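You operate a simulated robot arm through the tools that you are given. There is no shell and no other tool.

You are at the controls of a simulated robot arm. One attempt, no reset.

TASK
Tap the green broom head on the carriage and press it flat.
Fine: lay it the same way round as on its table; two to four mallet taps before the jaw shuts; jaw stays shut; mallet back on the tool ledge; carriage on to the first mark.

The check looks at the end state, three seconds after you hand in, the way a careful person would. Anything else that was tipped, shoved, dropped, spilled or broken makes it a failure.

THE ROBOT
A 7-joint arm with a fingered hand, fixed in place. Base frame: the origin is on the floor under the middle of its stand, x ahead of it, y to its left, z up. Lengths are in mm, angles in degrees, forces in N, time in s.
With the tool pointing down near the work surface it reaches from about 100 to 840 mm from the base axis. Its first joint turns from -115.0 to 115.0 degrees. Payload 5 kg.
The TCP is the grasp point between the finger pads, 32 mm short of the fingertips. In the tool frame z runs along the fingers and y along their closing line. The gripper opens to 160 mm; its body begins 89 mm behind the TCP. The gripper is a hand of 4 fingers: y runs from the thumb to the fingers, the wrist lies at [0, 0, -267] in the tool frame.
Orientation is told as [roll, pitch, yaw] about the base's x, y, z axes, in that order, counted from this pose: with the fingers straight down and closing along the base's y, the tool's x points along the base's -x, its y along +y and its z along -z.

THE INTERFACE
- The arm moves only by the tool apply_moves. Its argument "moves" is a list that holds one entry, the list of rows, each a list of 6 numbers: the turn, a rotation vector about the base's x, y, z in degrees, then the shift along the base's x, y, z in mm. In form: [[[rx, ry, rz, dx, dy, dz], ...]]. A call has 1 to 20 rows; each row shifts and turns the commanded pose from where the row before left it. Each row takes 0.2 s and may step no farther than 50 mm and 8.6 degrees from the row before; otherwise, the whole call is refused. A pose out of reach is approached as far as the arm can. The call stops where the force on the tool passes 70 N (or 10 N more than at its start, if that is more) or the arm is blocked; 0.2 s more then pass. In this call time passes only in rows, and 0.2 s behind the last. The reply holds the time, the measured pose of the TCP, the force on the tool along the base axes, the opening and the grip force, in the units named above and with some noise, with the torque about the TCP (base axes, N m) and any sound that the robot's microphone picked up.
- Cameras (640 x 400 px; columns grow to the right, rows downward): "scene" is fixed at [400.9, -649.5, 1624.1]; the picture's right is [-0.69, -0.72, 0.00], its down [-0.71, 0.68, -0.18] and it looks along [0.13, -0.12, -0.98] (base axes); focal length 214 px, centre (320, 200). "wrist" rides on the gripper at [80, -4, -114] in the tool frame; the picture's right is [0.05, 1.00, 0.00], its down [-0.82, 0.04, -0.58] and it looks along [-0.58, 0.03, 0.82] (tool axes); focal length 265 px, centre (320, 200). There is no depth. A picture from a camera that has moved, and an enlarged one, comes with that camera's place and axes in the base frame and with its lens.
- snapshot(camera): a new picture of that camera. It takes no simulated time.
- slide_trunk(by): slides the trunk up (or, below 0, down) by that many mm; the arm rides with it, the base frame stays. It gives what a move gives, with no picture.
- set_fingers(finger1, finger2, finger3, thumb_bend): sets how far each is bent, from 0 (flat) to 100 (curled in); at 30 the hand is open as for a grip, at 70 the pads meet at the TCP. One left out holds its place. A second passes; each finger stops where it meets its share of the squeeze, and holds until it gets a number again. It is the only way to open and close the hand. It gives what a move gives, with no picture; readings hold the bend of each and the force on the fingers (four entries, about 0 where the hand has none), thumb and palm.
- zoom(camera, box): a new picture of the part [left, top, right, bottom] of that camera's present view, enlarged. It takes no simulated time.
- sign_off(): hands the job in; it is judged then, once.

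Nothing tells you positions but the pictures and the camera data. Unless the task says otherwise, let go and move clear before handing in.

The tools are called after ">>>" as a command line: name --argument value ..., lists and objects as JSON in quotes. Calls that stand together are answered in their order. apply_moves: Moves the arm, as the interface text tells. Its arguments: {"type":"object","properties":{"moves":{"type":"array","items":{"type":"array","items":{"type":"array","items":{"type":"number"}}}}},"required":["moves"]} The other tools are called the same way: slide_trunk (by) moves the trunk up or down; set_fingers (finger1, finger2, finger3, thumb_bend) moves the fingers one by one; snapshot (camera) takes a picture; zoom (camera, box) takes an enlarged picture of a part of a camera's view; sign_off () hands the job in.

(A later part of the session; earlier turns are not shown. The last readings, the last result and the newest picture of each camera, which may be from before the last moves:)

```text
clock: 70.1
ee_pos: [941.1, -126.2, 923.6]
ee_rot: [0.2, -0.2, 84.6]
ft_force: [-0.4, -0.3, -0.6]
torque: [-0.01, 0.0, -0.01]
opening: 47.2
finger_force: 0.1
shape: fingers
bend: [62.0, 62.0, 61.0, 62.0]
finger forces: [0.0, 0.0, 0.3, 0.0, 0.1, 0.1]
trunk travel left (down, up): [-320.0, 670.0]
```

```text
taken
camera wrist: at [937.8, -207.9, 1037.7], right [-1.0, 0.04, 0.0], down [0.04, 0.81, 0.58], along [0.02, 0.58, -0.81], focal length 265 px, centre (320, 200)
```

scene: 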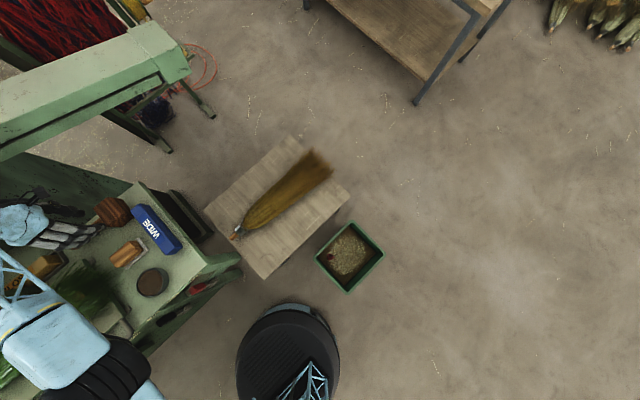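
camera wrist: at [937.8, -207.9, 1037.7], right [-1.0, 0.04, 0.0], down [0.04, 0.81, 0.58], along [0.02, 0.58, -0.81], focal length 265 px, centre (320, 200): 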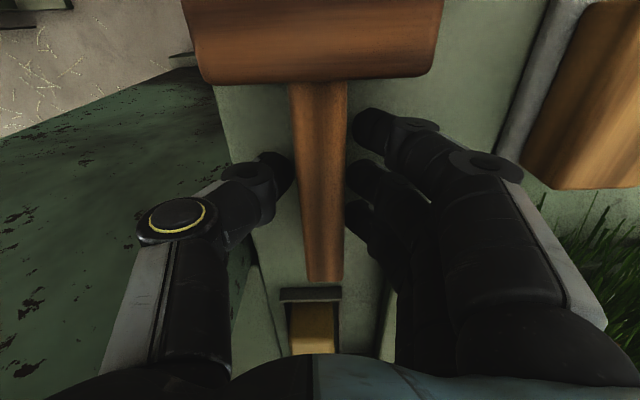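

>>> set_fingers --finger1 80 --finger2 80 --finger3 80 --thumb_bend 80

>>> snapshot --camera "wrist"

```text
clock: 71.1
ee_pos: [940.4, -126.6, 923.5]
ee_rot: [0.2, -0.2, 84.7]
ft_force: [1.0, -0.2, -0.4]
torque: [0.1, -0.01, 0.03]
opening: 36.3
finger_force: 30.4
shape: fingers
bend: [69.0, 68.0, 67.0, 67.0]
finger forces: [9.8, 9.8, 10.1, 0.0, 30.0, 0.0]
trunk travel left (down, up): [-320.0, 670.0]
```

```text
taken
camera wrist: at [937.9, -208.0, 1037.5], right [-1.0, 0.04, 0.0], down [0.04, 0.81, 0.58], along [0.02, 0.58, -0.81], focal length 265 px, centre (320, 200)
```

wrist: 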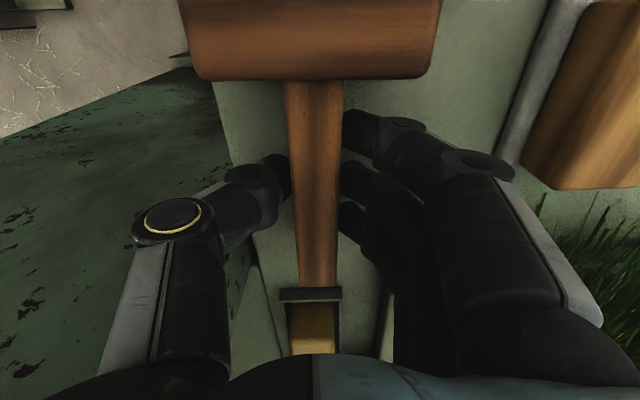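

Gripped with 30 N. Lifting gently.

>>> apply_moves --moves '[[[0, 0, 0, 0, 0, 6], [0, 0, 0, 0, 0, 15], [0, 0, 0, 0, 0, 25]]]'

>>> snapshot --camera "wrist"

>>> zoom --camera "scene" --box '[0, 160, 160, 280]'

```text
clock: 71.9
ee_pos: [942.6, -125.5, 969.3]
ee_rot: [0.2, -0.2, 84.6]
ft_force: [0.4, 0.4, -2.2]
torque: [0.15, 0.02, 0.01]
opening: 36.0
finger_force: 30.6
shape: fingers
bend: [69.0, 68.0, 67.0, 67.0]
finger forces: [9.7, 9.8, 10.4, 0.0, 30.1, 0.0]
trunk travel left (down, up): [-320.0, 670.0]
```

```text
taken
camera wrist: at [938.5, -208.5, 1083.0], right [-1.0, 0.04, 0.0], down [0.04, 0.81, 0.58], along [0.02, 0.58, -0.81], focal length 265 px, centre (320, 200)
```

wrist: 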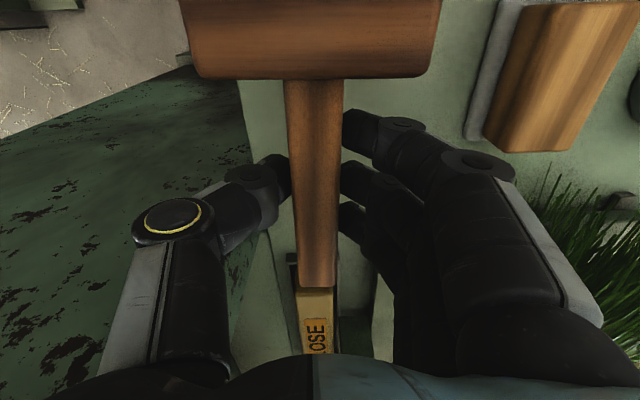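

```text
3.33 times, centred on (80, 220) of scene
camera zoom: at [400.9, -649.5, 1624.1], right [-0.69, -0.72, 0.0], down [-0.71, 0.68, -0.18], along [0.13, -0.12, -0.98], focal length 715 px, centre (1120, 133)
```

zoom: 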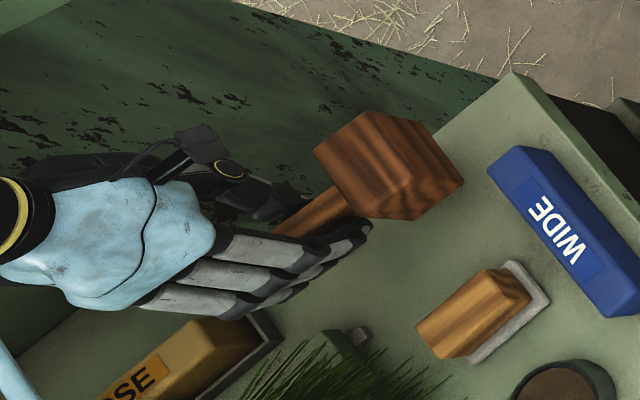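

The mallet is held firmly. I'll lift it, bring it back and over the broom head, keeping clear of the jaw frame.

>>> apply_moves --moves '[[[0, 0, 0, -15, 0, 40], [0, 0, 0, -20, 0, 40], [0, 0, 0, -20, 0, 40], [0, 0, 0, -25, 0, 40], [0, 0, 0, -11, 42, 0], [0, 0, 0, -11, 42, 0], [0, 0, 0, -11, 42, 0], [0, 0, 0, -11, 42, 0], [0, 0, 0, -11, 42, 0], [0, 0, 0, -11, 42, 0], [0, 0, 0, -11, 42, 0], [0, 0, 0, -10, 42, 0]]]'

>>> snapshot --camera "wrist"

>>> snapshot --camera "scene"

```text
clock: 74.5
ee_pos: [777.6, 210.7, 1128.4]
ee_rot: [0.2, -0.2, 84.6]
ft_force: [0.1, 0.3, -3.2]
torque: [0.16, -0.02, 0.01]
opening: 36.3
finger_force: 29.8
shape: fingers
bend: [68.0, 68.0, 67.0, 68.0]
finger forces: [9.7, 9.7, 10.2, 0.0, 29.8, 0.1]
trunk travel left (down, up): [-320.0, 670.0]
```

```text
taken
camera wrist: at [773.9, 128.3, 1242.2], right [-1.0, 0.04, 0.0], down [0.04, 0.81, 0.58], along [0.02, 0.58, -0.81], focal length 265 px, centre (320, 200)
```

wrist: 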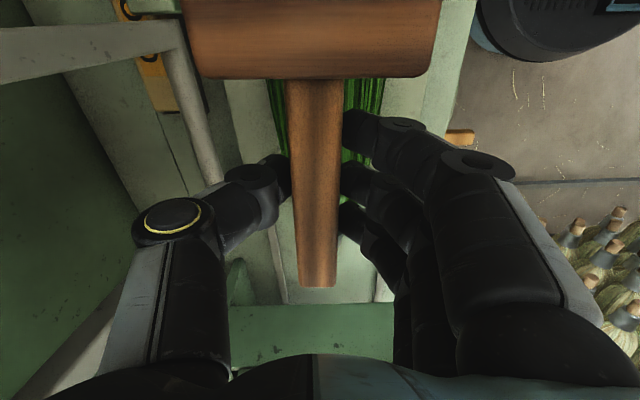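

```text
taken
```

scene: 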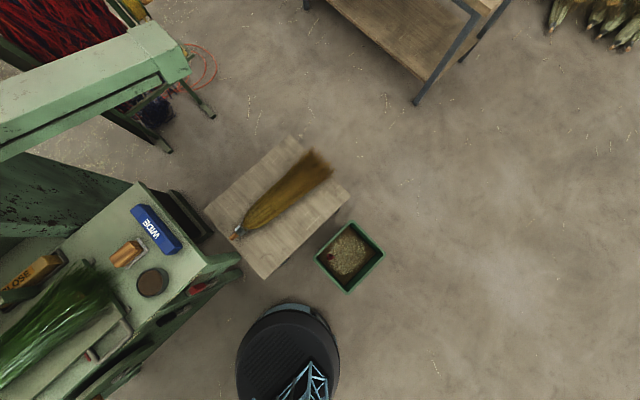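

The mallet is above the broom head. Tilting the head end down 15° and lowering to just above it.

>>> apply_moves --moves '[[[7.5, 0, 0, -3, 0, 0], [7.5, 0, 0, 0, 0, 0], [0, 0, 0, 0, 0, -25]]]'

>>> snapshot --camera "wrist"

>>> zoom --camera "scene" --box '[0, 200, 200, 400]'

```text
clock: 75.3
ee_pos: [771.7, 210.0, 1102.4]
ee_rot: [1.5, -15.2, 84.4]
ft_force: [-0.9, -0.4, -2.6]
torque: [0.16, 0.0, 0.01]
opening: 36.2
finger_force: 30.1
shape: fingers
bend: [68.0, 68.0, 67.0, 68.0]
finger forces: [9.7, 9.6, 10.4, 0.1, 30.2, 0.0]
trunk travel left (down, up): [-320.0, 670.0]
```

```text
taken
camera wrist: at [769.0, 101.7, 1192.9], right [-1.0, 0.04, 0.01], down [0.04, 0.64, 0.77], along [0.02, 0.77, -0.64], focal length 265 px, centre (320, 200)
```

wrist: 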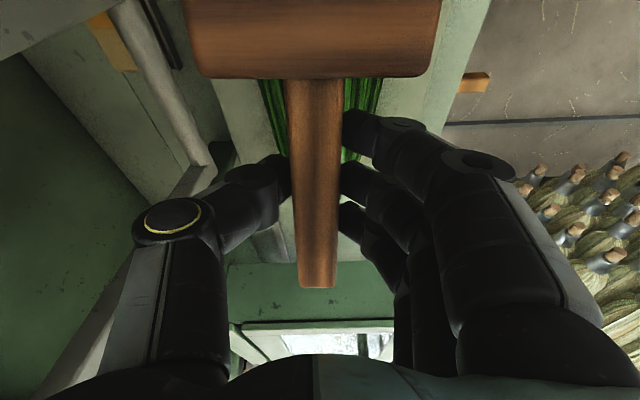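

```text
2.00 times, centred on (100, 300) of scene
camera zoom: at [400.9, -649.5, 1624.1], right [-0.69, -0.72, 0.0], down [-0.71, 0.68, -0.18], along [0.13, -0.12, -0.98], focal length 429 px, centre (760, 0)
```

zoom: 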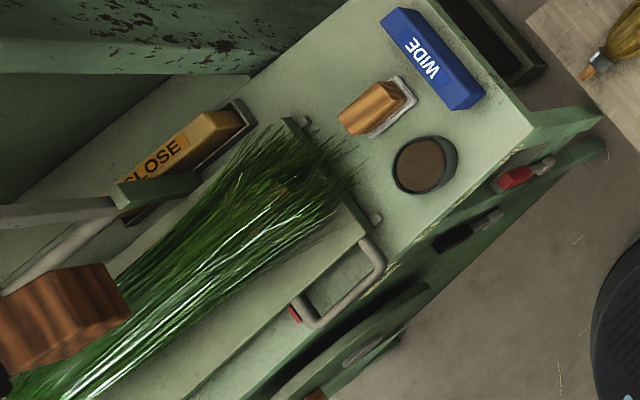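

Descending for the first contact in small steps.

>>> apply_moves --moves '[[[0, 0, 0, 0, 0, -15], [0, 0, 0, 0, 0, -10]]]'

>>> zoom --camera "scene" --box '[0, 240, 160, 400]'

```text
clock: 75.9
ee_pos: [772.1, 210.0, 1078.6]
ee_rot: [1.6, -15.0, 84.5]
ft_force: [0.1, 0.6, -1.5]
torque: [0.16, 0.0, 0.03]
opening: 36.0
finger_force: 30.2
shape: fingers
bend: [68.0, 68.0, 67.0, 68.0]
finger forces: [9.7, 9.8, 10.3, 0.1, 29.9, 0.0]
trunk travel left (down, up): [-320.0, 670.0]
```

```text
2.50 times, centred on (80, 320) of scene
camera zoom: at [400.9, -649.5, 1624.1], right [-0.69, -0.72, 0.0], down [-0.71, 0.68, -0.18], along [0.13, -0.12, -0.98], focal length 536 px, centre (920, -100)
```

zoom: 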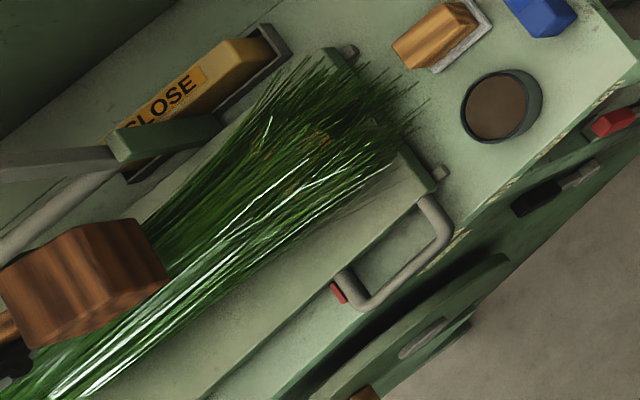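

>>> apply_moves --moves '[[[0, 0, 0, 0, 0, -8], [0, 0, 0, 0, 0, -6]]]'

```text
clock: 76.5
ee_pos: [771.9, 210.1, 1065.2]
ee_rot: [1.5, -15.1, 84.4]
ft_force: [0.2, -0.7, -2.0]
torque: [0.14, 0.01, 0.0]
opening: 36.3
finger_force: 30.2
shape: fingers
bend: [68.0, 68.0, 67.0, 68.0]
finger forces: [9.7, 9.7, 10.4, 0.0, 30.0, 0.0]
trunk travel left (down, up): [-320.0, 670.0]
```

Still no contact. Making one tap stroke: down 20 mm and up again.

>>> apply_moves --moves '[[[0, 0, 0, 0, 0, -20], [0, 0, 0, 0, 0, 25]]]'

```text
clock: 77.1
ee_pos: [770.8, 209.7, 1069.8]
ee_rot: [1.6, -15.2, 84.5]
ft_force: [0.2, -0.4, -1.3]
torque: [0.18, 0.01, -0.02]
opening: 36.6
finger_force: 30.1
shape: fingers
bend: [69.0, 68.0, 67.0, 68.0]
finger forces: [9.3, 9.9, 10.8, 0.0, 29.8, 0.0]
trunk travel left (down, up): [-320.0, 670.0]
```

No sound, so it may not have touched. I'll go down slowly to find the actual contact height.

>>> apply_moves --moves '[[[0, 0, 0, 0, 0, -15], [0, 0, 0, 0, 0, -8]]]'

>>> zoom --camera "scene" --box '[0, 240, 160, 400]'

>>> snapshot --camera "wrist"

```text
clock: 77.7
ee_pos: [770.9, 211.2, 1047.3]
ee_rot: [1.6, -15.1, 84.5]
ft_force: [-0.2, -0.5, 3.1]
torque: [-0.45, 0.0, -0.05]
opening: 35.9
finger_force: 31.3
shape: fingers
bend: [70.0, 68.0, 66.0, 68.0]
finger forces: [13.1, 10.0, 8.6, 0.1, 31.6, 0.0]
trunk travel left (down, up): [-320.0, 670.0]
```

```text
2.50 times, centred on (80, 320) of scene
camera zoom: at [400.9, -649.5, 1624.1], right [-0.69, -0.72, 0.0], down [-0.71, 0.68, -0.18], along [0.13, -0.12, -0.98], focal length 536 px, centre (920, -100)
```

zoom: 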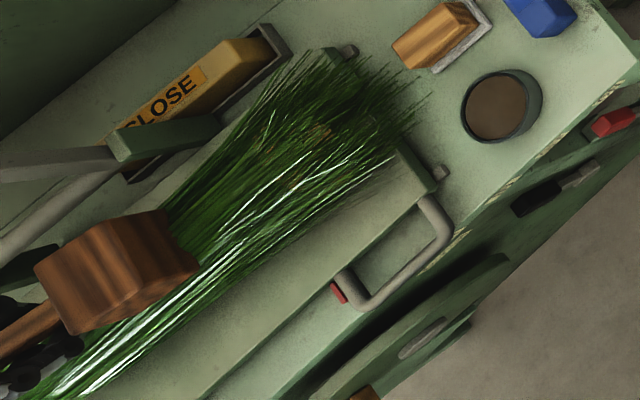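

```text
taken
camera wrist: at [767.2, 102.2, 1136.6], right [-1.0, 0.04, 0.01], down [0.04, 0.64, 0.77], along [0.02, 0.77, -0.64], focal length 265 px, centre (320, 200)
```

wrist: 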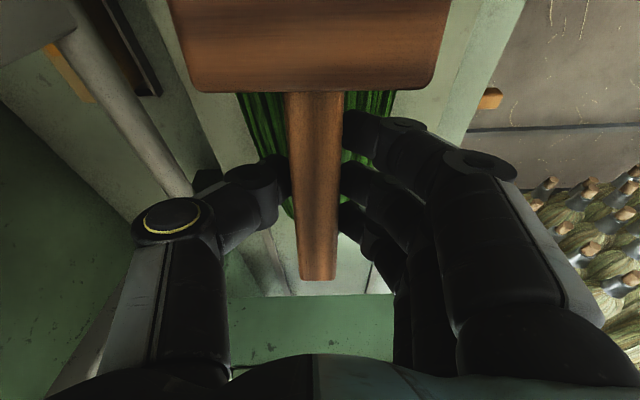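

Contact height is TCP z≈1047 (light touch). Now a proper tap: up, then a quick stroke a few mm past contact, then up.

>>> apply_moves --moves '[[[0, 0, 0, 0, 0, 25], [0, 0, 0, 0, 0, -33], [0, 0, 0, 0, 0, 30]]]'

>>> snapshot --camera "wrist"

```text
clock: 78.5
ee_pos: [772.3, 209.4, 1070.1]
ee_rot: [1.7, -15.1, 84.5]
ft_force: [0.7, 0.4, -1.6]
torque: [0.16, 0.05, 0.05]
opening: 36.6
finger_force: 31.4
shape: fingers
bend: [69.0, 68.0, 67.0, 68.0]
finger forces: [9.2, 10.7, 11.1, 0.1, 30.8, 0.1]
trunk travel left (down, up): [-320.0, 670.0]
```

```text
taken
camera wrist: at [768.8, 102.0, 1158.6], right [-1.0, 0.04, 0.01], down [0.04, 0.64, 0.77], along [0.02, 0.77, -0.64], focal length 265 px, centre (320, 200)
```

wrist: 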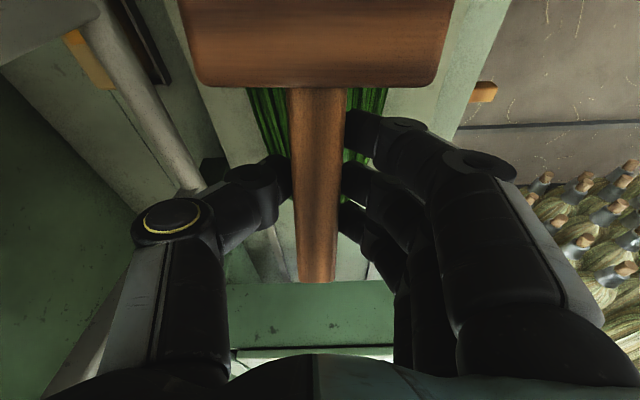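

Contact was made (the head shifted very slightly in the grip). One more firm, quick tap.

>>> apply_moves --moves '[[[0, 0, 0, 0, 0, 8], [0, 0, 0, 0, 0, -46], [0, 0, 0, 0, 0, 45]]]'

>>> snapshot --camera "wrist"

>>> zoom --camera "scene" --box '[0, 240, 160, 400]'

```text
clock: 79.3
ee_pos: [772.4, 209.4, 1075.5]
ee_rot: [1.6, -14.9, 84.4]
ft_force: [-0.2, -0.6, -3.0]
torque: [0.15, 0.05, 0.01]
opening: 36.3
finger_force: 31.8
shape: fingers
bend: [68.0, 68.0, 67.0, 68.0]
finger forces: [10.0, 11.2, 11.0, 0.0, 30.9, 0.0]
trunk travel left (down, up): [-320.0, 670.0]
```

```text
taken
camera wrist: at [769.0, 100.0, 1164.8], right [-1.0, 0.04, 0.01], down [0.04, 0.64, 0.77], along [0.02, 0.77, -0.64], focal length 265 px, centre (320, 200)
```

wrist: 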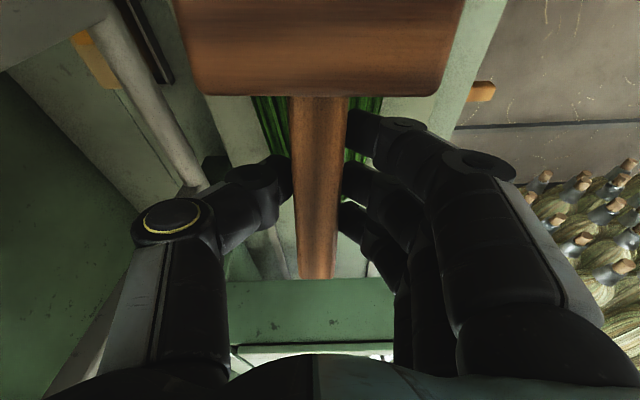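

```text
2.50 times, centred on (80, 320) of scene
camera zoom: at [400.9, -649.5, 1624.1], right [-0.69, -0.72, 0.0], down [-0.71, 0.68, -0.18], along [0.13, -0.12, -0.98], focal length 536 px, centre (920, -100)
```

zoom: 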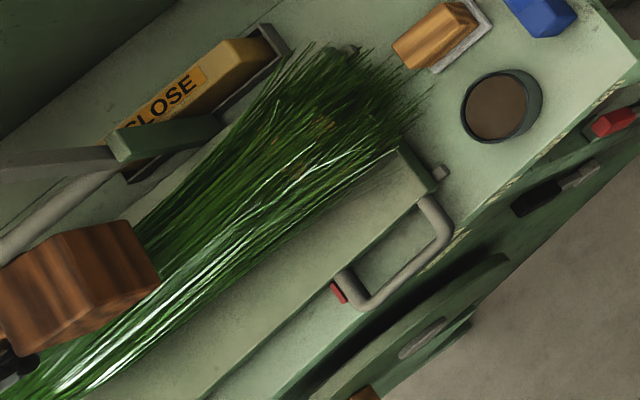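

Let me compare the broom with the earlier view at the same zoom, to see what the taps changed.

>>> zoom --camera "scene" --box '[0, 200, 200, 360]'

```text
2.50 times, centred on (100, 280) of scene
camera zoom: at [400.9, -649.5, 1624.1], right [-0.69, -0.72, 0.0], down [-0.71, 0.68, -0.18], along [0.13, -0.12, -0.98], focal length 536 px, centre (870, 0)
```

zoom: 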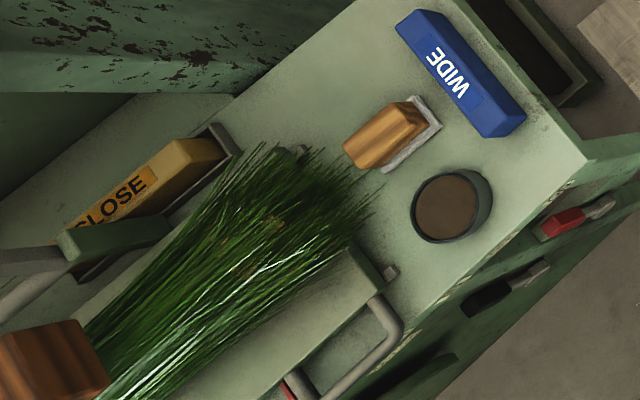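

Taps are done; the mallet has tilted slightly (head up) in the grip. I'll lift, partly untilt and carry it back over its spot on the tool ledge.

>>> apply_moves --moves '[[[-3.5, 0, 0, 0, 0, 35], [-3.5, 0, 0, 0, 0, 20], [0, 0, 0, 11, -42, 0], [0, 0, 0, 11, -42, 0], [0, 0, 0, 11, -42, 0], [0, 0, 0, 11, -42, 0], [0, 0, 0, 11, -42, 0], [0, 0, 0, 11, -42, 0], [0, 0, 0, 11, -42, 0], [0, 0, 0, 11, -42, 0]]]'

>>> apply_moves --moves '[[[0, 0, 0, 15, 0, -40], [0, 0, 0, 22, 0, -40], [0, 0, 0, 25, 0, -35]]]'

>>> snapshot --camera "wrist"

>>> zoom --camera "scene" --box '[0, 160, 160, 280]'

```text
clock: 81.5
ee_pos: [859.3, -126.6, 1129.6]
ee_rot: [0.8, -8.1, 84.5]
ft_force: [-0.4, -1.3, -1.1]
torque: [0.22, 0.01, 0.01]
opening: 36.1
finger_force: 30.5
shape: fingers
bend: [68.0, 68.0, 67.0, 68.0]
finger forces: [9.9, 10.9, 10.5, 0.0, 30.2, 0.1]
trunk travel left (down, up): [-320.0, 670.0]
```

```text
clock: 82.3
ee_pos: [920.3, -123.2, 1013.1]
ee_rot: [0.8, -8.1, 84.6]
ft_force: [-0.4, 0.1, -1.9]
torque: [0.15, -0.01, 0.02]
opening: 35.9
finger_force: 30.2
shape: fingers
bend: [68.0, 68.0, 67.0, 68.0]
finger forces: [9.9, 10.8, 10.5, 0.0, 30.0, 0.0]
trunk travel left (down, up): [-320.0, 670.0]
```

```text
taken
camera wrist: at [917.2, -221.0, 1115.5], right [-1.0, 0.04, 0.01], down [0.04, 0.73, 0.69], along [0.02, 0.69, -0.73], focal length 265 px, centre (320, 200)
```

wrist: 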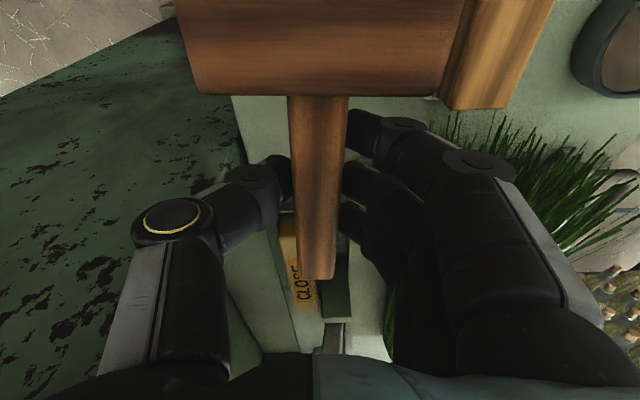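

```text
3.33 times, centred on (80, 220) of scene
camera zoom: at [400.9, -649.5, 1624.1], right [-0.69, -0.72, 0.0], down [-0.71, 0.68, -0.18], along [0.13, -0.12, -0.98], focal length 715 px, centre (1120, 133)
```

zoom: 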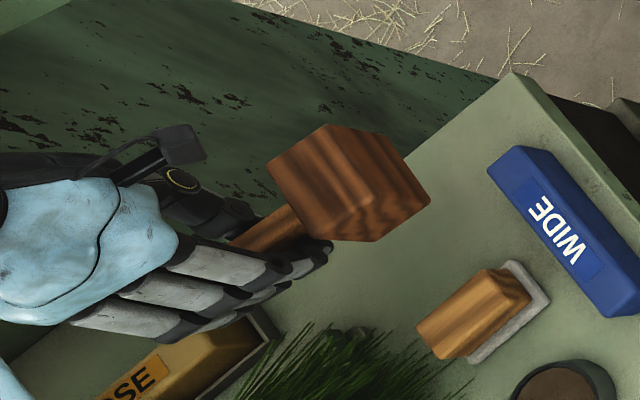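

Positioning just slightly (+y) of its original spot to stay clear of the WIDE block, then lowering.

>>> apply_moves --moves '[[[0, 0, 0, 11, 1, -20], [0, 0, 0, 10, 2, -25]]]'

>>> snapshot --camera "wrist"

>>> zoom --camera "scene" --box '[20, 160, 180, 260]'

```text
clock: 82.9
ee_pos: [942.4, -121.8, 970.4]
ee_rot: [0.9, -8.1, 84.6]
ft_force: [0.2, 0.8, -2.7]
torque: [0.19, 0.01, 0.01]
opening: 36.3
finger_force: 30.1
shape: fingers
bend: [68.0, 68.0, 67.0, 68.0]
finger forces: [9.9, 10.8, 10.4, 0.0, 30.0, 0.0]
trunk travel left (down, up): [-320.0, 670.0]
```

```text
taken
camera wrist: at [939.7, -218.8, 1071.9], right [-1.0, 0.04, 0.01], down [0.04, 0.73, 0.69], along [0.02, 0.69, -0.73], focal length 265 px, centre (320, 200)
```

wrist: 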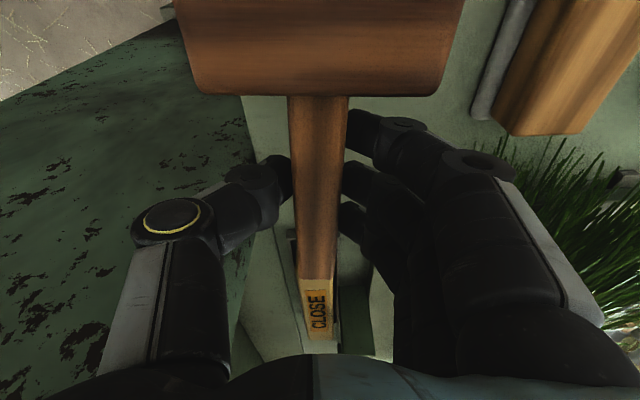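

```text
4.00 times, centred on (100, 210) of scene
camera zoom: at [400.9, -649.5, 1624.1], right [-0.69, -0.72, 0.0], down [-0.71, 0.68, -0.18], along [0.13, -0.12, -0.98], focal length 858 px, centre (1200, 160)
```

zoom: 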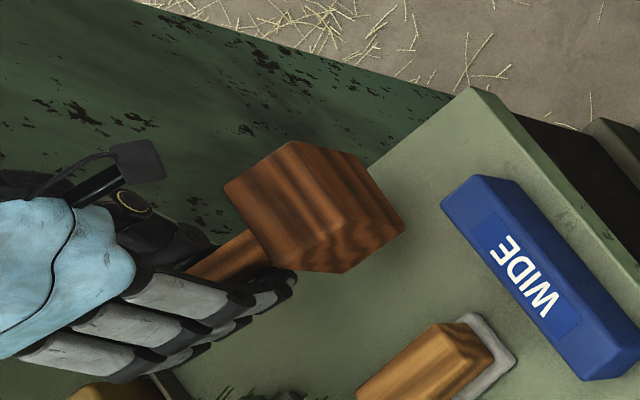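

>>> apply_moves --moves '[[[0, 0, 0, 0, 0, -20], [0, 0, 0, 0, 0, -12]]]'

>>> snapshot --camera "wrist"

>>> zoom --camera "scene" --box '[20, 160, 180, 260]'

```text
clock: 83.5
ee_pos: [942.1, -121.9, 938.3]
ee_rot: [1.0, -8.1, 84.6]
ft_force: [-0.9, -1.2, -2.3]
torque: [0.13, 0.02, 0.0]
opening: 36.2
finger_force: 30.4
shape: fingers
bend: [68.0, 68.0, 67.0, 68.0]
finger forces: [9.9, 10.8, 10.4, 0.0, 30.0, 0.0]
trunk travel left (down, up): [-320.0, 670.0]
```

```text
taken
camera wrist: at [938.1, -219.2, 1039.7], right [-1.0, 0.04, 0.01], down [0.04, 0.73, 0.69], along [0.02, 0.69, -0.73], focal length 265 px, centre (320, 200)
```

wrist: 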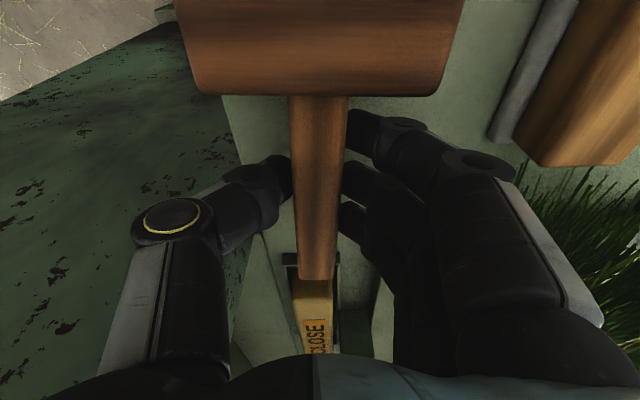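

```text
4.00 times, centred on (100, 210) of scene
camera zoom: at [400.9, -649.5, 1624.1], right [-0.69, -0.72, 0.0], down [-0.71, 0.68, -0.18], along [0.13, -0.12, -0.98], focal length 858 px, centre (1200, 160)
```

zoom: 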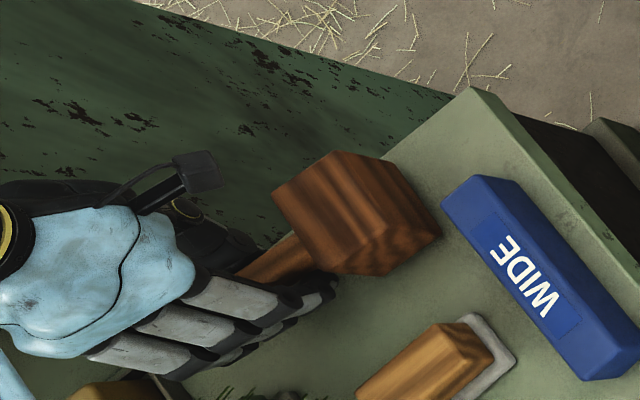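

>>> apply_moves --moves '[[[0, 0, 0, 0, 0, -5], [0, 0, 0, 0, 0, -4]]]'

```text
clock: 84.1
ee_pos: [941.2, -122.1, 928.9]
ee_rot: [1.0, -8.0, 84.6]
ft_force: [0.1, -0.3, -2.1]
torque: [0.16, -0.01, 0.0]
opening: 36.3
finger_force: 30.5
shape: fingers
bend: [68.0, 68.0, 67.0, 68.0]
finger forces: [9.9, 10.7, 10.4, 0.0, 30.0, 0.1]
trunk travel left (down, up): [-320.0, 670.0]
```

The mallet is still just above the ledge. A few more millimetres.

>>> apply_moves --moves '[[[0, 0, 0, 0, 0, -3], [0, 0, 0, 0, 0, -2]]]'

>>> zoom --camera "scene" --box '[20, 160, 180, 260]'

```text
clock: 84.7
ee_pos: [941.3, -123.7, 925.0]
ee_rot: [1.0, -8.1, 84.5]
ft_force: [-0.7, -0.4, -0.9]
torque: [0.03, 0.0, 0.0]
opening: 36.2
finger_force: 30.7
shape: fingers
bend: [68.0, 68.0, 67.0, 68.0]
finger forces: [9.4, 10.9, 10.0, 0.0, 30.2, 0.0]
trunk travel left (down, up): [-320.0, 670.0]
```

```text
4.00 times, centred on (100, 210) of scene
camera zoom: at [400.9, -649.5, 1624.1], right [-0.69, -0.72, 0.0], down [-0.71, 0.68, -0.18], along [0.13, -0.12, -0.98], focal length 858 px, centre (1200, 160)
```

zoom: 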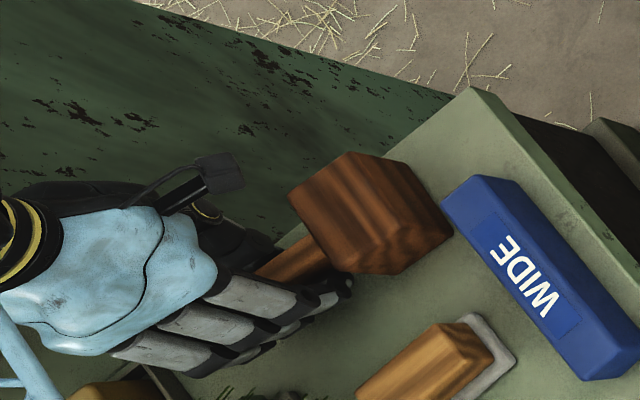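

The head is touching the ledge. Opening the fingers gently.

>>> set_fingers --finger1 63 --finger2 63 --finger3 62 --thumb_bend 63

>>> snapshot --camera "wrist"

>>> zoom --camera "scene" --box '[20, 160, 180, 260]'

```text
clock: 85.7
ee_pos: [943.3, -123.0, 926.3]
ee_rot: [0.9, -8.1, 84.6]
ft_force: [0.2, -0.1, -0.4]
torque: [-0.03, 0.02, 0.01]
opening: 43.0
finger_force: 0.1
shape: fingers
bend: [63.0, 63.0, 62.0, 63.0]
finger forces: [0.2, 0.3, 0.0, 0.1, 0.0, 0.0]
trunk travel left (down, up): [-320.0, 670.0]
```

```text
taken
camera wrist: at [938.8, -220.1, 1026.7], right [-1.0, 0.04, 0.01], down [0.04, 0.73, 0.69], along [0.02, 0.69, -0.73], focal length 265 px, centre (320, 200)
```

wrist: 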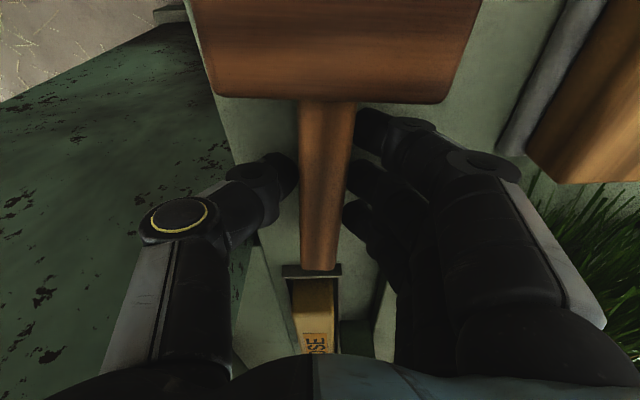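

```text
4.00 times, centred on (100, 210) of scene
camera zoom: at [400.9, -649.5, 1624.1], right [-0.69, -0.72, 0.0], down [-0.71, 0.68, -0.18], along [0.13, -0.12, -0.98], focal length 858 px, centre (1200, 160)
```

zoom: 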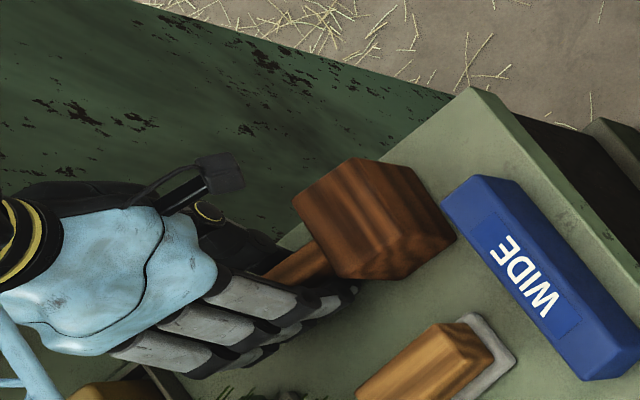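

>>> set_fingers --finger1 56 --finger2 56 --finger3 56 --thumb_bend 57

>>> apply_moves --moves '[[[0, 0, 0, 0, 0, 10], [0, 0, 0, 0, 0, 20], [-4, 0, 0, 0, 0, 30], [-4, 0, 0, -10, 0, 40], [0, 0, 0, -20, 0, 40], [0, 0, 0, -25, 0, 40]]]'

>>> snapshot --camera "wrist"

>>> zoom --camera "scene" --box '[0, 160, 240, 360]'

```text
clock: 86.7
ee_pos: [941.7, -122.9, 924.8]
ee_rot: [0.8, -8.2, 84.7]
ft_force: [0.3, -0.2, 0.1]
torque: [0.0, 0.03, -0.01]
opening: 67.5
finger_force: 0.1
shape: fingers
bend: [56.0, 56.0, 56.0, 56.0]
finger forces: [0.0, 0.1, 0.0, 0.1, 0.0, 0.0]
trunk travel left (down, up): [-320.0, 670.0]
```

```text
clock: 88.1
ee_pos: [886.7, -125.1, 1109.0]
ee_rot: [0.2, -0.2, 84.5]
ft_force: [-0.1, -0.2, -0.6]
torque: [0.01, 0.02, 0.01]
opening: 67.5
finger_force: 0.0
shape: fingers
bend: [56.0, 56.0, 56.0, 56.0]
finger forces: [0.0, 0.1, 0.1, 0.1, 0.0, 0.0]
trunk travel left (down, up): [-320.0, 670.0]
```

```text
taken
camera wrist: at [883.4, -206.6, 1222.3], right [-1.0, 0.04, 0.0], down [0.04, 0.81, 0.58], along [0.02, 0.58, -0.81], focal length 265 px, centre (320, 200)
```

wrist: 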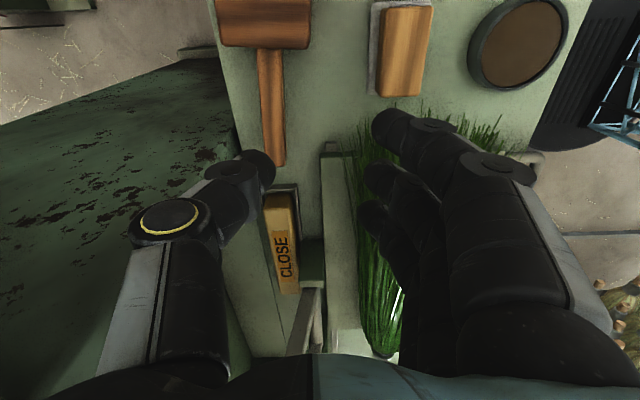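

```text
2.00 times, centred on (120, 260) of scene
camera zoom: at [400.9, -649.5, 1624.1], right [-0.69, -0.72, 0.0], down [-0.71, 0.68, -0.18], along [0.13, -0.12, -0.98], focal length 429 px, centre (720, 80)
```

zoom: 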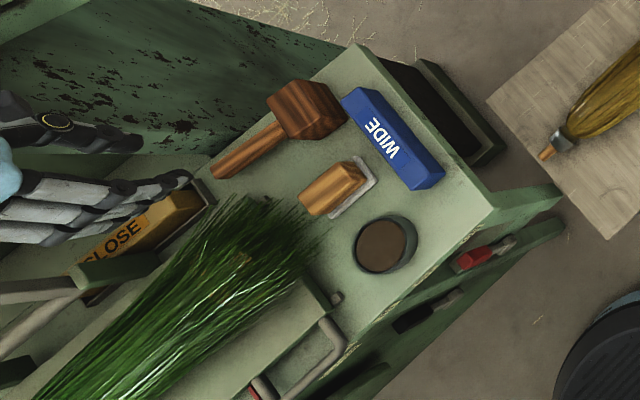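

The mallet is back on the ledge, clear of everything. Now I'll back off and face forward to study the jaw frame and its black handle.

>>> apply_moves --moves '[[[0, 0, -8.45, -30, 0, 14], [0, 0, -8.45, -30, 10, 14], [0, 0, -8.45, -30, 35, 14], [0, 0, -8.45, -30, 35, 14], [0, 0, -8.45, -30, 35, 14], [0, 0, -8.45, -30, 35, 14], [0, 0, -8.45, -30, 35, 14], [0, 0, -8.45, -30, 35, 14], [0, 0, -8.45, -30, 35, 14], [0, 0, -8.45, -30, 35, 14]]]'

>>> slide_trunk --by 250

>>> snapshot --camera "wrist"

>>> zoom --camera "wrist" --box '[180, 100, 420, 320]'

```text
clock: 90.3
ee_pos: [588.0, 168.3, 1249.9]
ee_rot: [0.2, -0.1, 0.1]
ft_force: [-0.5, 0.1, -0.6]
torque: [0.0, 0.04, 0.04]
opening: 67.6
finger_force: 0.1
shape: fingers
bend: [56.0, 56.0, 56.0, 56.0]
finger forces: [0.0, 0.0, 0.0, 0.1, 0.1, 0.0]
trunk travel left (down, up): [-320.0, 670.0]
```

```text
clock: 92.9
ee_pos: [589.0, 167.3, 1498.9]
ee_rot: [0.3, -0.1, 0.3]
ft_force: [0.6, -0.7, 0.2]
torque: [-0.01, 0.01, -0.01]
opening: 67.5
finger_force: 0.1
shape: fingers
bend: [56.0, 56.0, 56.0, 56.0]
finger forces: [0.0, 0.0, 0.0, 0.1, 0.0, 0.1]
trunk travel left (down, up): [-570.0, 420.0]
```

```text
taken
camera wrist: at [508.2, 161.2, 1612.6], right [-0.05, 1.0, 0.0], down [0.81, 0.04, 0.58], along [0.58, 0.03, -0.81], focal length 265 px, centre (320, 200)
```

wrist: 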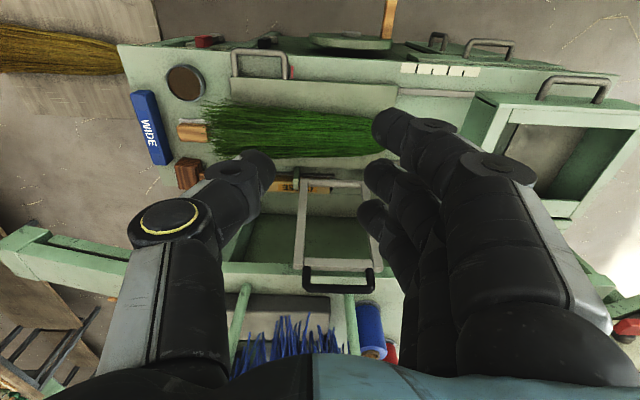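

```text
1.82 times, centred on (300, 210) of wrist
camera zoom: at [508.2, 161.2, 1612.6], right [-0.05, 1.0, 0.0], down [0.81, 0.04, 0.58], along [0.58, 0.03, -0.81], focal length 483 px, centre (356, 182)
```

zoom: 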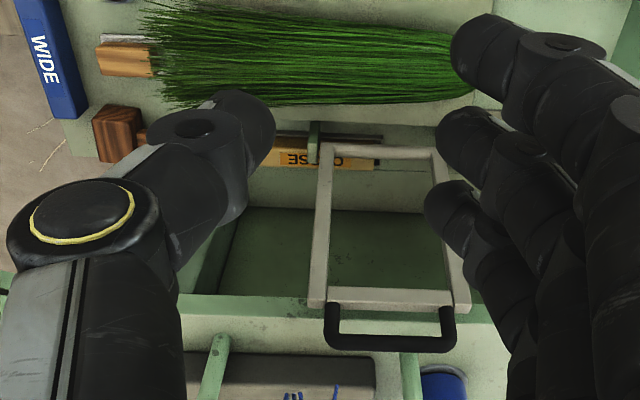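

Taps don't appear to have upset anything. The jaw's black handle bar is near (998, 222, 1251). Before reaching there I want a side view to see what's behind it.

>>> apply_moves --moves '[[[0, 0, 8.4, 27, -32, -17], [0, 0, 8.4, 27, -32, -17], [0, 0, 8.4, 27, -32, -17], [0, 0, 8.4, 27, -32, -17], [0, 0, 8.4, 27, -32, -17], [0, 0, 8.4, 27, -32, -17], [0, 0, 8.4, 27, -32, -17], [0, 0, 8.4, 27, -32, -17], [0, 0, 8.4, 27, -32, -17], [0, 0, 8.4, 27, -32, -17], [8, 0, 0, 0, 0, 0], [8, 0, 0, 0, 0, 0], [8, 0, 0, 0, 0, 0]]]'

>>> snapshot --camera "wrist"

>>> zoom --camera "wrist" --box '[120, 120, 400, 340]'

```text
clock: 95.7
ee_pos: [860.5, -152.9, 1329.3]
ee_rot: [2.7, -24.1, 83.7]
ft_force: [-0.2, 0.1, 0.3]
torque: [-0.01, -0.01, -0.03]
opening: 67.6
finger_force: 0.2
shape: fingers
bend: [56.0, 56.0, 56.0, 56.0]
finger forces: [0.1, 0.0, 0.1, 0.0, 0.1, 0.1]
trunk travel left (down, up): [-570.0, 420.0]
```

```text
taken
camera wrist: at [855.8, -274.1, 1400.4], right [-1.0, 0.04, 0.02], down [0.04, 0.51, 0.86], along [0.03, 0.86, -0.51], focal length 265 px, centre (320, 200)
```

wrist: 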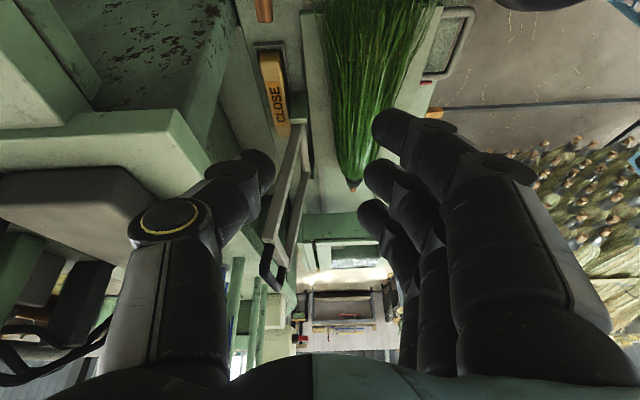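

```text
1.82 times, centred on (260, 230) of wrist
camera zoom: at [855.8, -274.1, 1400.4], right [-1.0, 0.04, 0.02], down [0.04, 0.51, 0.86], along [0.03, 0.86, -0.51], focal length 483 px, centre (429, 146)
```

zoom: 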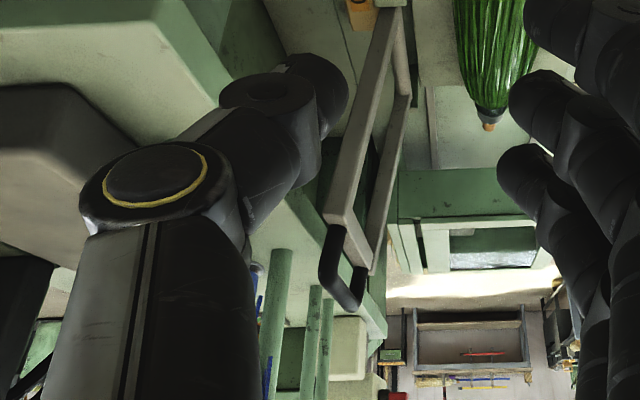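

Useful: the hinge is near (905, 970) and the handle bar near (966, 222, 1278), with a beam only lower and farther behind. I'll untilt, turn to yaw -90° (fingers behind, thumb in front of the bar), and come near at a safe distance.

>>> apply_moves --moves '[[[-8, 0, 0, -25, 20, 15], [-8, 0, 0, -25, 20, 15], [-8, 0, 0, -25, 20, 15]]]'

>>> apply_moves --moves '[[[0, 0, -8.6, -4, 15, 0], [0, 0, -8.6, -4, 15, 0], [0, 0, -8.6, -4, 15, 0], [0, 0, -8.6, -4, 15, 0], [0, 0, -8.6, -4, 15, 0], [0, 0, -8.6, -4, 15, 0], [0, 0, -8.6, -4, 15, 0], [0, 0, -8.6, -4, 15, 0], [0, 0, -8.6, -4, 15, 0], [0, 0, -8.6, -4, 15, 0], [0, 0, -8.6, -4, 15, 0], [0, 0, -8.6, -4, 15, 0], [0, 0, -8.6, -4, 15, 0], [0, 0, -8.6, -4, 15, 0], [0, 0, -8.6, -4, 15, 0], [0, 0, -8.6, -4, 15, 0], [0, 0, -8.6, -4, 15, 0], [0, 0, -8.6, -4, 15, 0], [0, 0, -8.6, -4, 15, 0], [0, 0, -8.6, -4, 15, 0]]]'

>>> snapshot --camera "wrist"

```text
clock: 96.5
ee_pos: [782.1, -89.0, 1376.0]
ee_rot: [0.1, 0.0, 84.2]
ft_force: [-0.3, 0.5, 0.3]
torque: [-0.08, -0.03, 0.02]
opening: 67.8
finger_force: 0.0
shape: fingers
bend: [56.0, 56.0, 56.0, 56.0]
finger forces: [0.0, 0.0, 0.0, 0.0, 0.1, 0.0]
trunk travel left (down, up): [-570.0, 420.0]
```

```text
clock: 100.7
ee_pos: [703.8, 207.6, 1374.5]
ee_rot: [0.3, -0.2, -88.0]
ft_force: [-0.1, 0.6, 0.1]
torque: [-0.04, -0.02, -0.01]
opening: 67.4
finger_force: 0.0
shape: fingers
bend: [56.0, 56.0, 56.0, 56.0]
finger forces: [0.1, 0.0, 0.0, 0.0, 0.0, 0.1]
trunk travel left (down, up): [-570.0, 420.0]
```

```text
taken
camera wrist: at [696.0, 287.3, 1487.2], right [1.0, 0.09, 0.0], down [0.07, -0.81, 0.58], along [0.05, -0.58, -0.81], focal length 265 px, centre (320, 200)
```

wrist: 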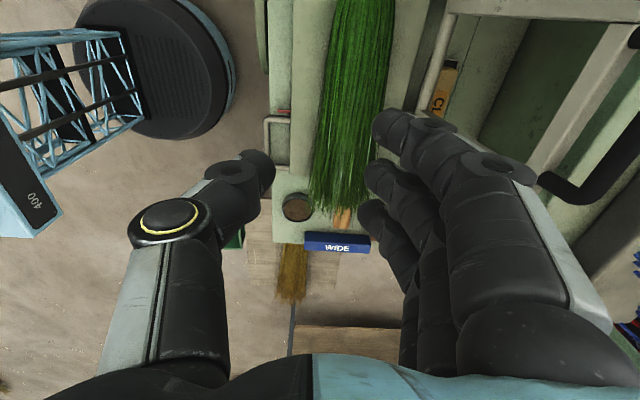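

>>> zoom --camera "wrist" --box '[440, 0, 640, 220]'

>>> snapshot --camera "scene"

```text
1.82 times, centred on (540, 110) of wrist
camera zoom: at [696.0, 287.3, 1487.2], right [1.0, 0.09, 0.0], down [0.07, -0.81, 0.58], along [0.05, -0.58, -0.81], focal length 483 px, centre (-80, 364)
```

zoom: 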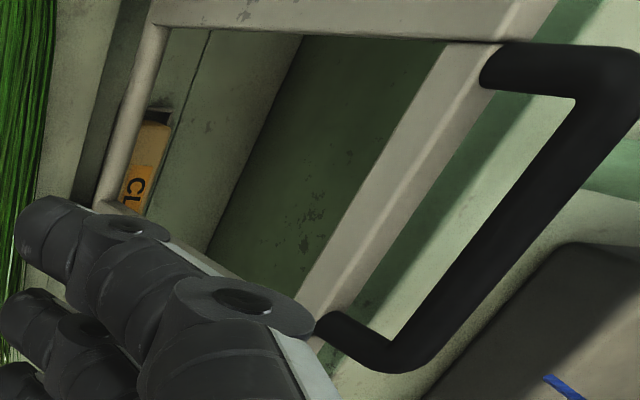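

```text
taken
```

scene: 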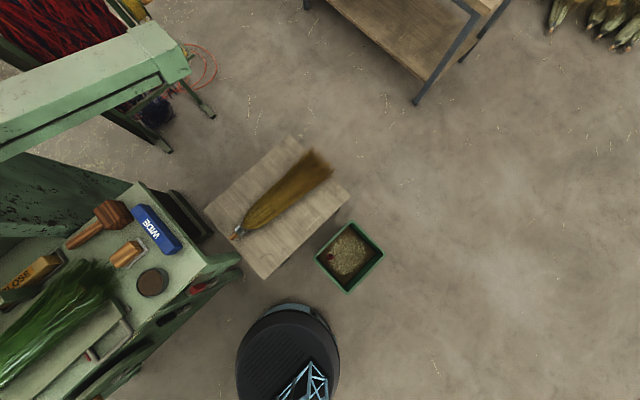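

I'll raise the trunk a little, open the hand to ~100 mm, tilt 15° forward and come to a pre-approach point above the handle bar.

>>> slide_trunk --by 80

>>> set_fingers --finger1 48 --finger2 48 --finger3 48 --thumb_bend 48

>>> apply_moves --moves '[[[0, -5, -1, 39, 3, -10], [0, -5, -1, 39, 3, -10], [0, -5, 0, 39, 3, -12], [0, 0, 0, 39, 3, -12], [0, 0, 0, 39, 3, -14], [0, 0, 0, 39, 3, -14]]]'

>>> snapshot --camera "wrist"

```text
clock: 101.9
ee_pos: [704.2, 207.0, 1453.4]
ee_rot: [0.2, -0.2, -87.7]
ft_force: [0.4, -0.4, -0.7]
torque: [0.03, 0.0, 0.0]
opening: 67.8
finger_force: 0.0
shape: fingers
bend: [56.0, 56.0, 56.0, 56.0]
finger forces: [0.1, 0.0, 0.0, 0.0, 0.0, 0.1]
trunk travel left (down, up): [-650.0, 340.0]
```

```text
clock: 102.9
ee_pos: [704.2, 207.1, 1454.2]
ee_rot: [0.2, -0.2, -87.8]
ft_force: [-0.4, 0.0, -0.9]
torque: [0.01, 0.03, -0.01]
opening: 98.3
finger_force: 0.0
shape: fingers
bend: [48.0, 48.0, 48.0, 48.0]
finger forces: [0.0, 0.0, 0.0, 0.0, 0.1, 0.1]
trunk travel left (down, up): [-650.0, 340.0]
```

```text
clock: 104.3
ee_pos: [939.6, 226.2, 1379.0]
ee_rot: [15.1, -0.4, -90.0]
ft_force: [1.3, 0.3, 0.0]
torque: [0.0, 0.03, -0.03]
opening: 99.0
finger_force: 0.2
shape: fingers
bend: [48.0, 48.0, 48.0, 48.0]
finger forces: [0.0, 0.0, 0.0, 0.1, 0.1, 0.1]
trunk travel left (down, up): [-650.0, 340.0]
```

```text
taken
camera wrist: at [905.7, 305.0, 1487.1], right [0.96, 0.05, 0.26], down [-0.11, -0.81, 0.57], along [0.24, -0.58, -0.78], focal length 265 px, centre (320, 200)
```

wrist: 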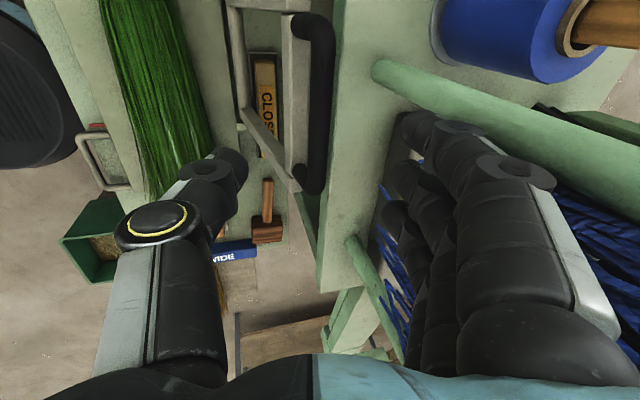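

The bar is centred between thumb and fingers (rods of the rack stand about 100 mm behind it). Approaching along the tool axis.

>>> apply_moves --moves '[[[0, 0, 0, 7.8, -7, -29], [0, 0, 0, 7.8, -7, -29]]]'

>>> snapshot --camera "wrist"

```text
clock: 104.9
ee_pos: [951.3, 213.7, 1323.2]
ee_rot: [15.0, -0.3, -89.7]
ft_force: [-23.6, 7.4, 0.2]
torque: [-0.33, -0.97, 0.4]
opening: 95.1
finger_force: 11.9
shape: fingers
bend: [49.0, 49.0, 49.0, 48.0]
finger forces: [6.8, 7.8, 8.4, 0.1, 0.0, 0.0]
trunk travel left (down, up): [-650.0, 340.0]
```

```text
taken
camera wrist: at [917.0, 293.2, 1431.9], right [0.96, 0.06, 0.26], down [-0.11, -0.81, 0.57], along [0.24, -0.58, -0.78], focal length 265 px, centre (320, 200)
```

wrist: 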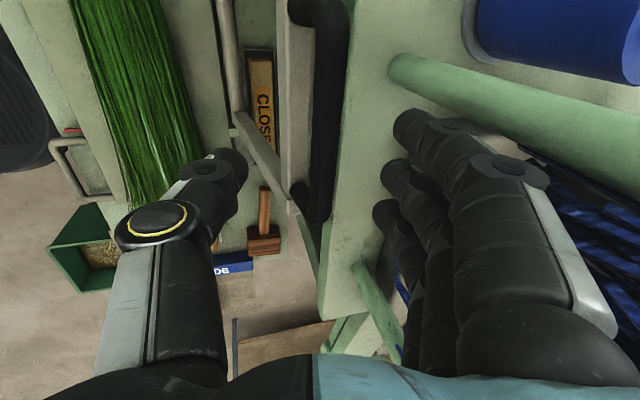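

The finger backs touched the rack behind (about 24 N sideways), so I retreat. I'll curl the fingers more so they need less room behind the bar.

>>> apply_moves --moves '[[[0, 0, 0, -20, 0, 20], [0, 0, 0, -20, 0, 30]]]'

>>> snapshot --camera "wrist"

>>> zoom --camera "wrist" --box '[260, 0, 640, 220]'

```text
clock: 105.5
ee_pos: [912.9, 210.8, 1372.4]
ee_rot: [15.2, -0.3, -89.8]
ft_force: [0.7, -0.3, -0.4]
torque: [0.0, 0.01, -0.01]
opening: 98.6
finger_force: 0.0
shape: fingers
bend: [48.0, 48.0, 48.0, 48.0]
finger forces: [0.1, 0.0, 0.0, 0.0, 0.0, 0.1]
trunk travel left (down, up): [-650.0, 340.0]
```

```text
taken
camera wrist: at [879.1, 290.5, 1480.9], right [0.96, 0.05, 0.26], down [-0.11, -0.81, 0.57], along [0.24, -0.58, -0.78], focal length 265 px, centre (320, 200)
```

wrist: 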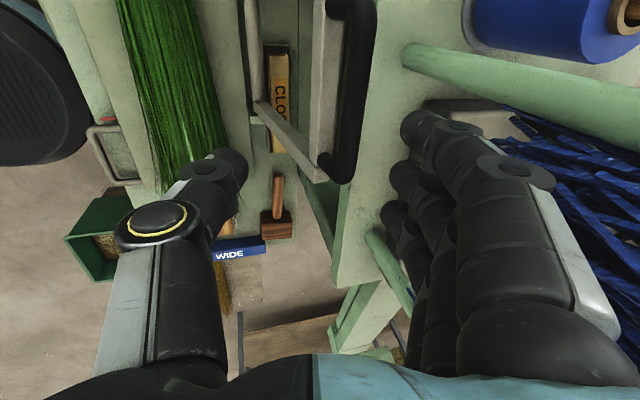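

```text
1.68 times, centred on (450, 110) of wrist
camera zoom: at [879.1, 290.5, 1480.9], right [0.96, 0.05, 0.26], down [-0.11, -0.81, 0.57], along [0.24, -0.58, -0.78], focal length 447 px, centre (101, 352)
```

zoom: 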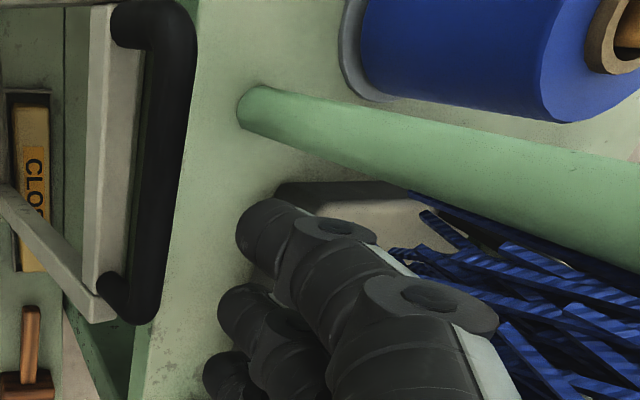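

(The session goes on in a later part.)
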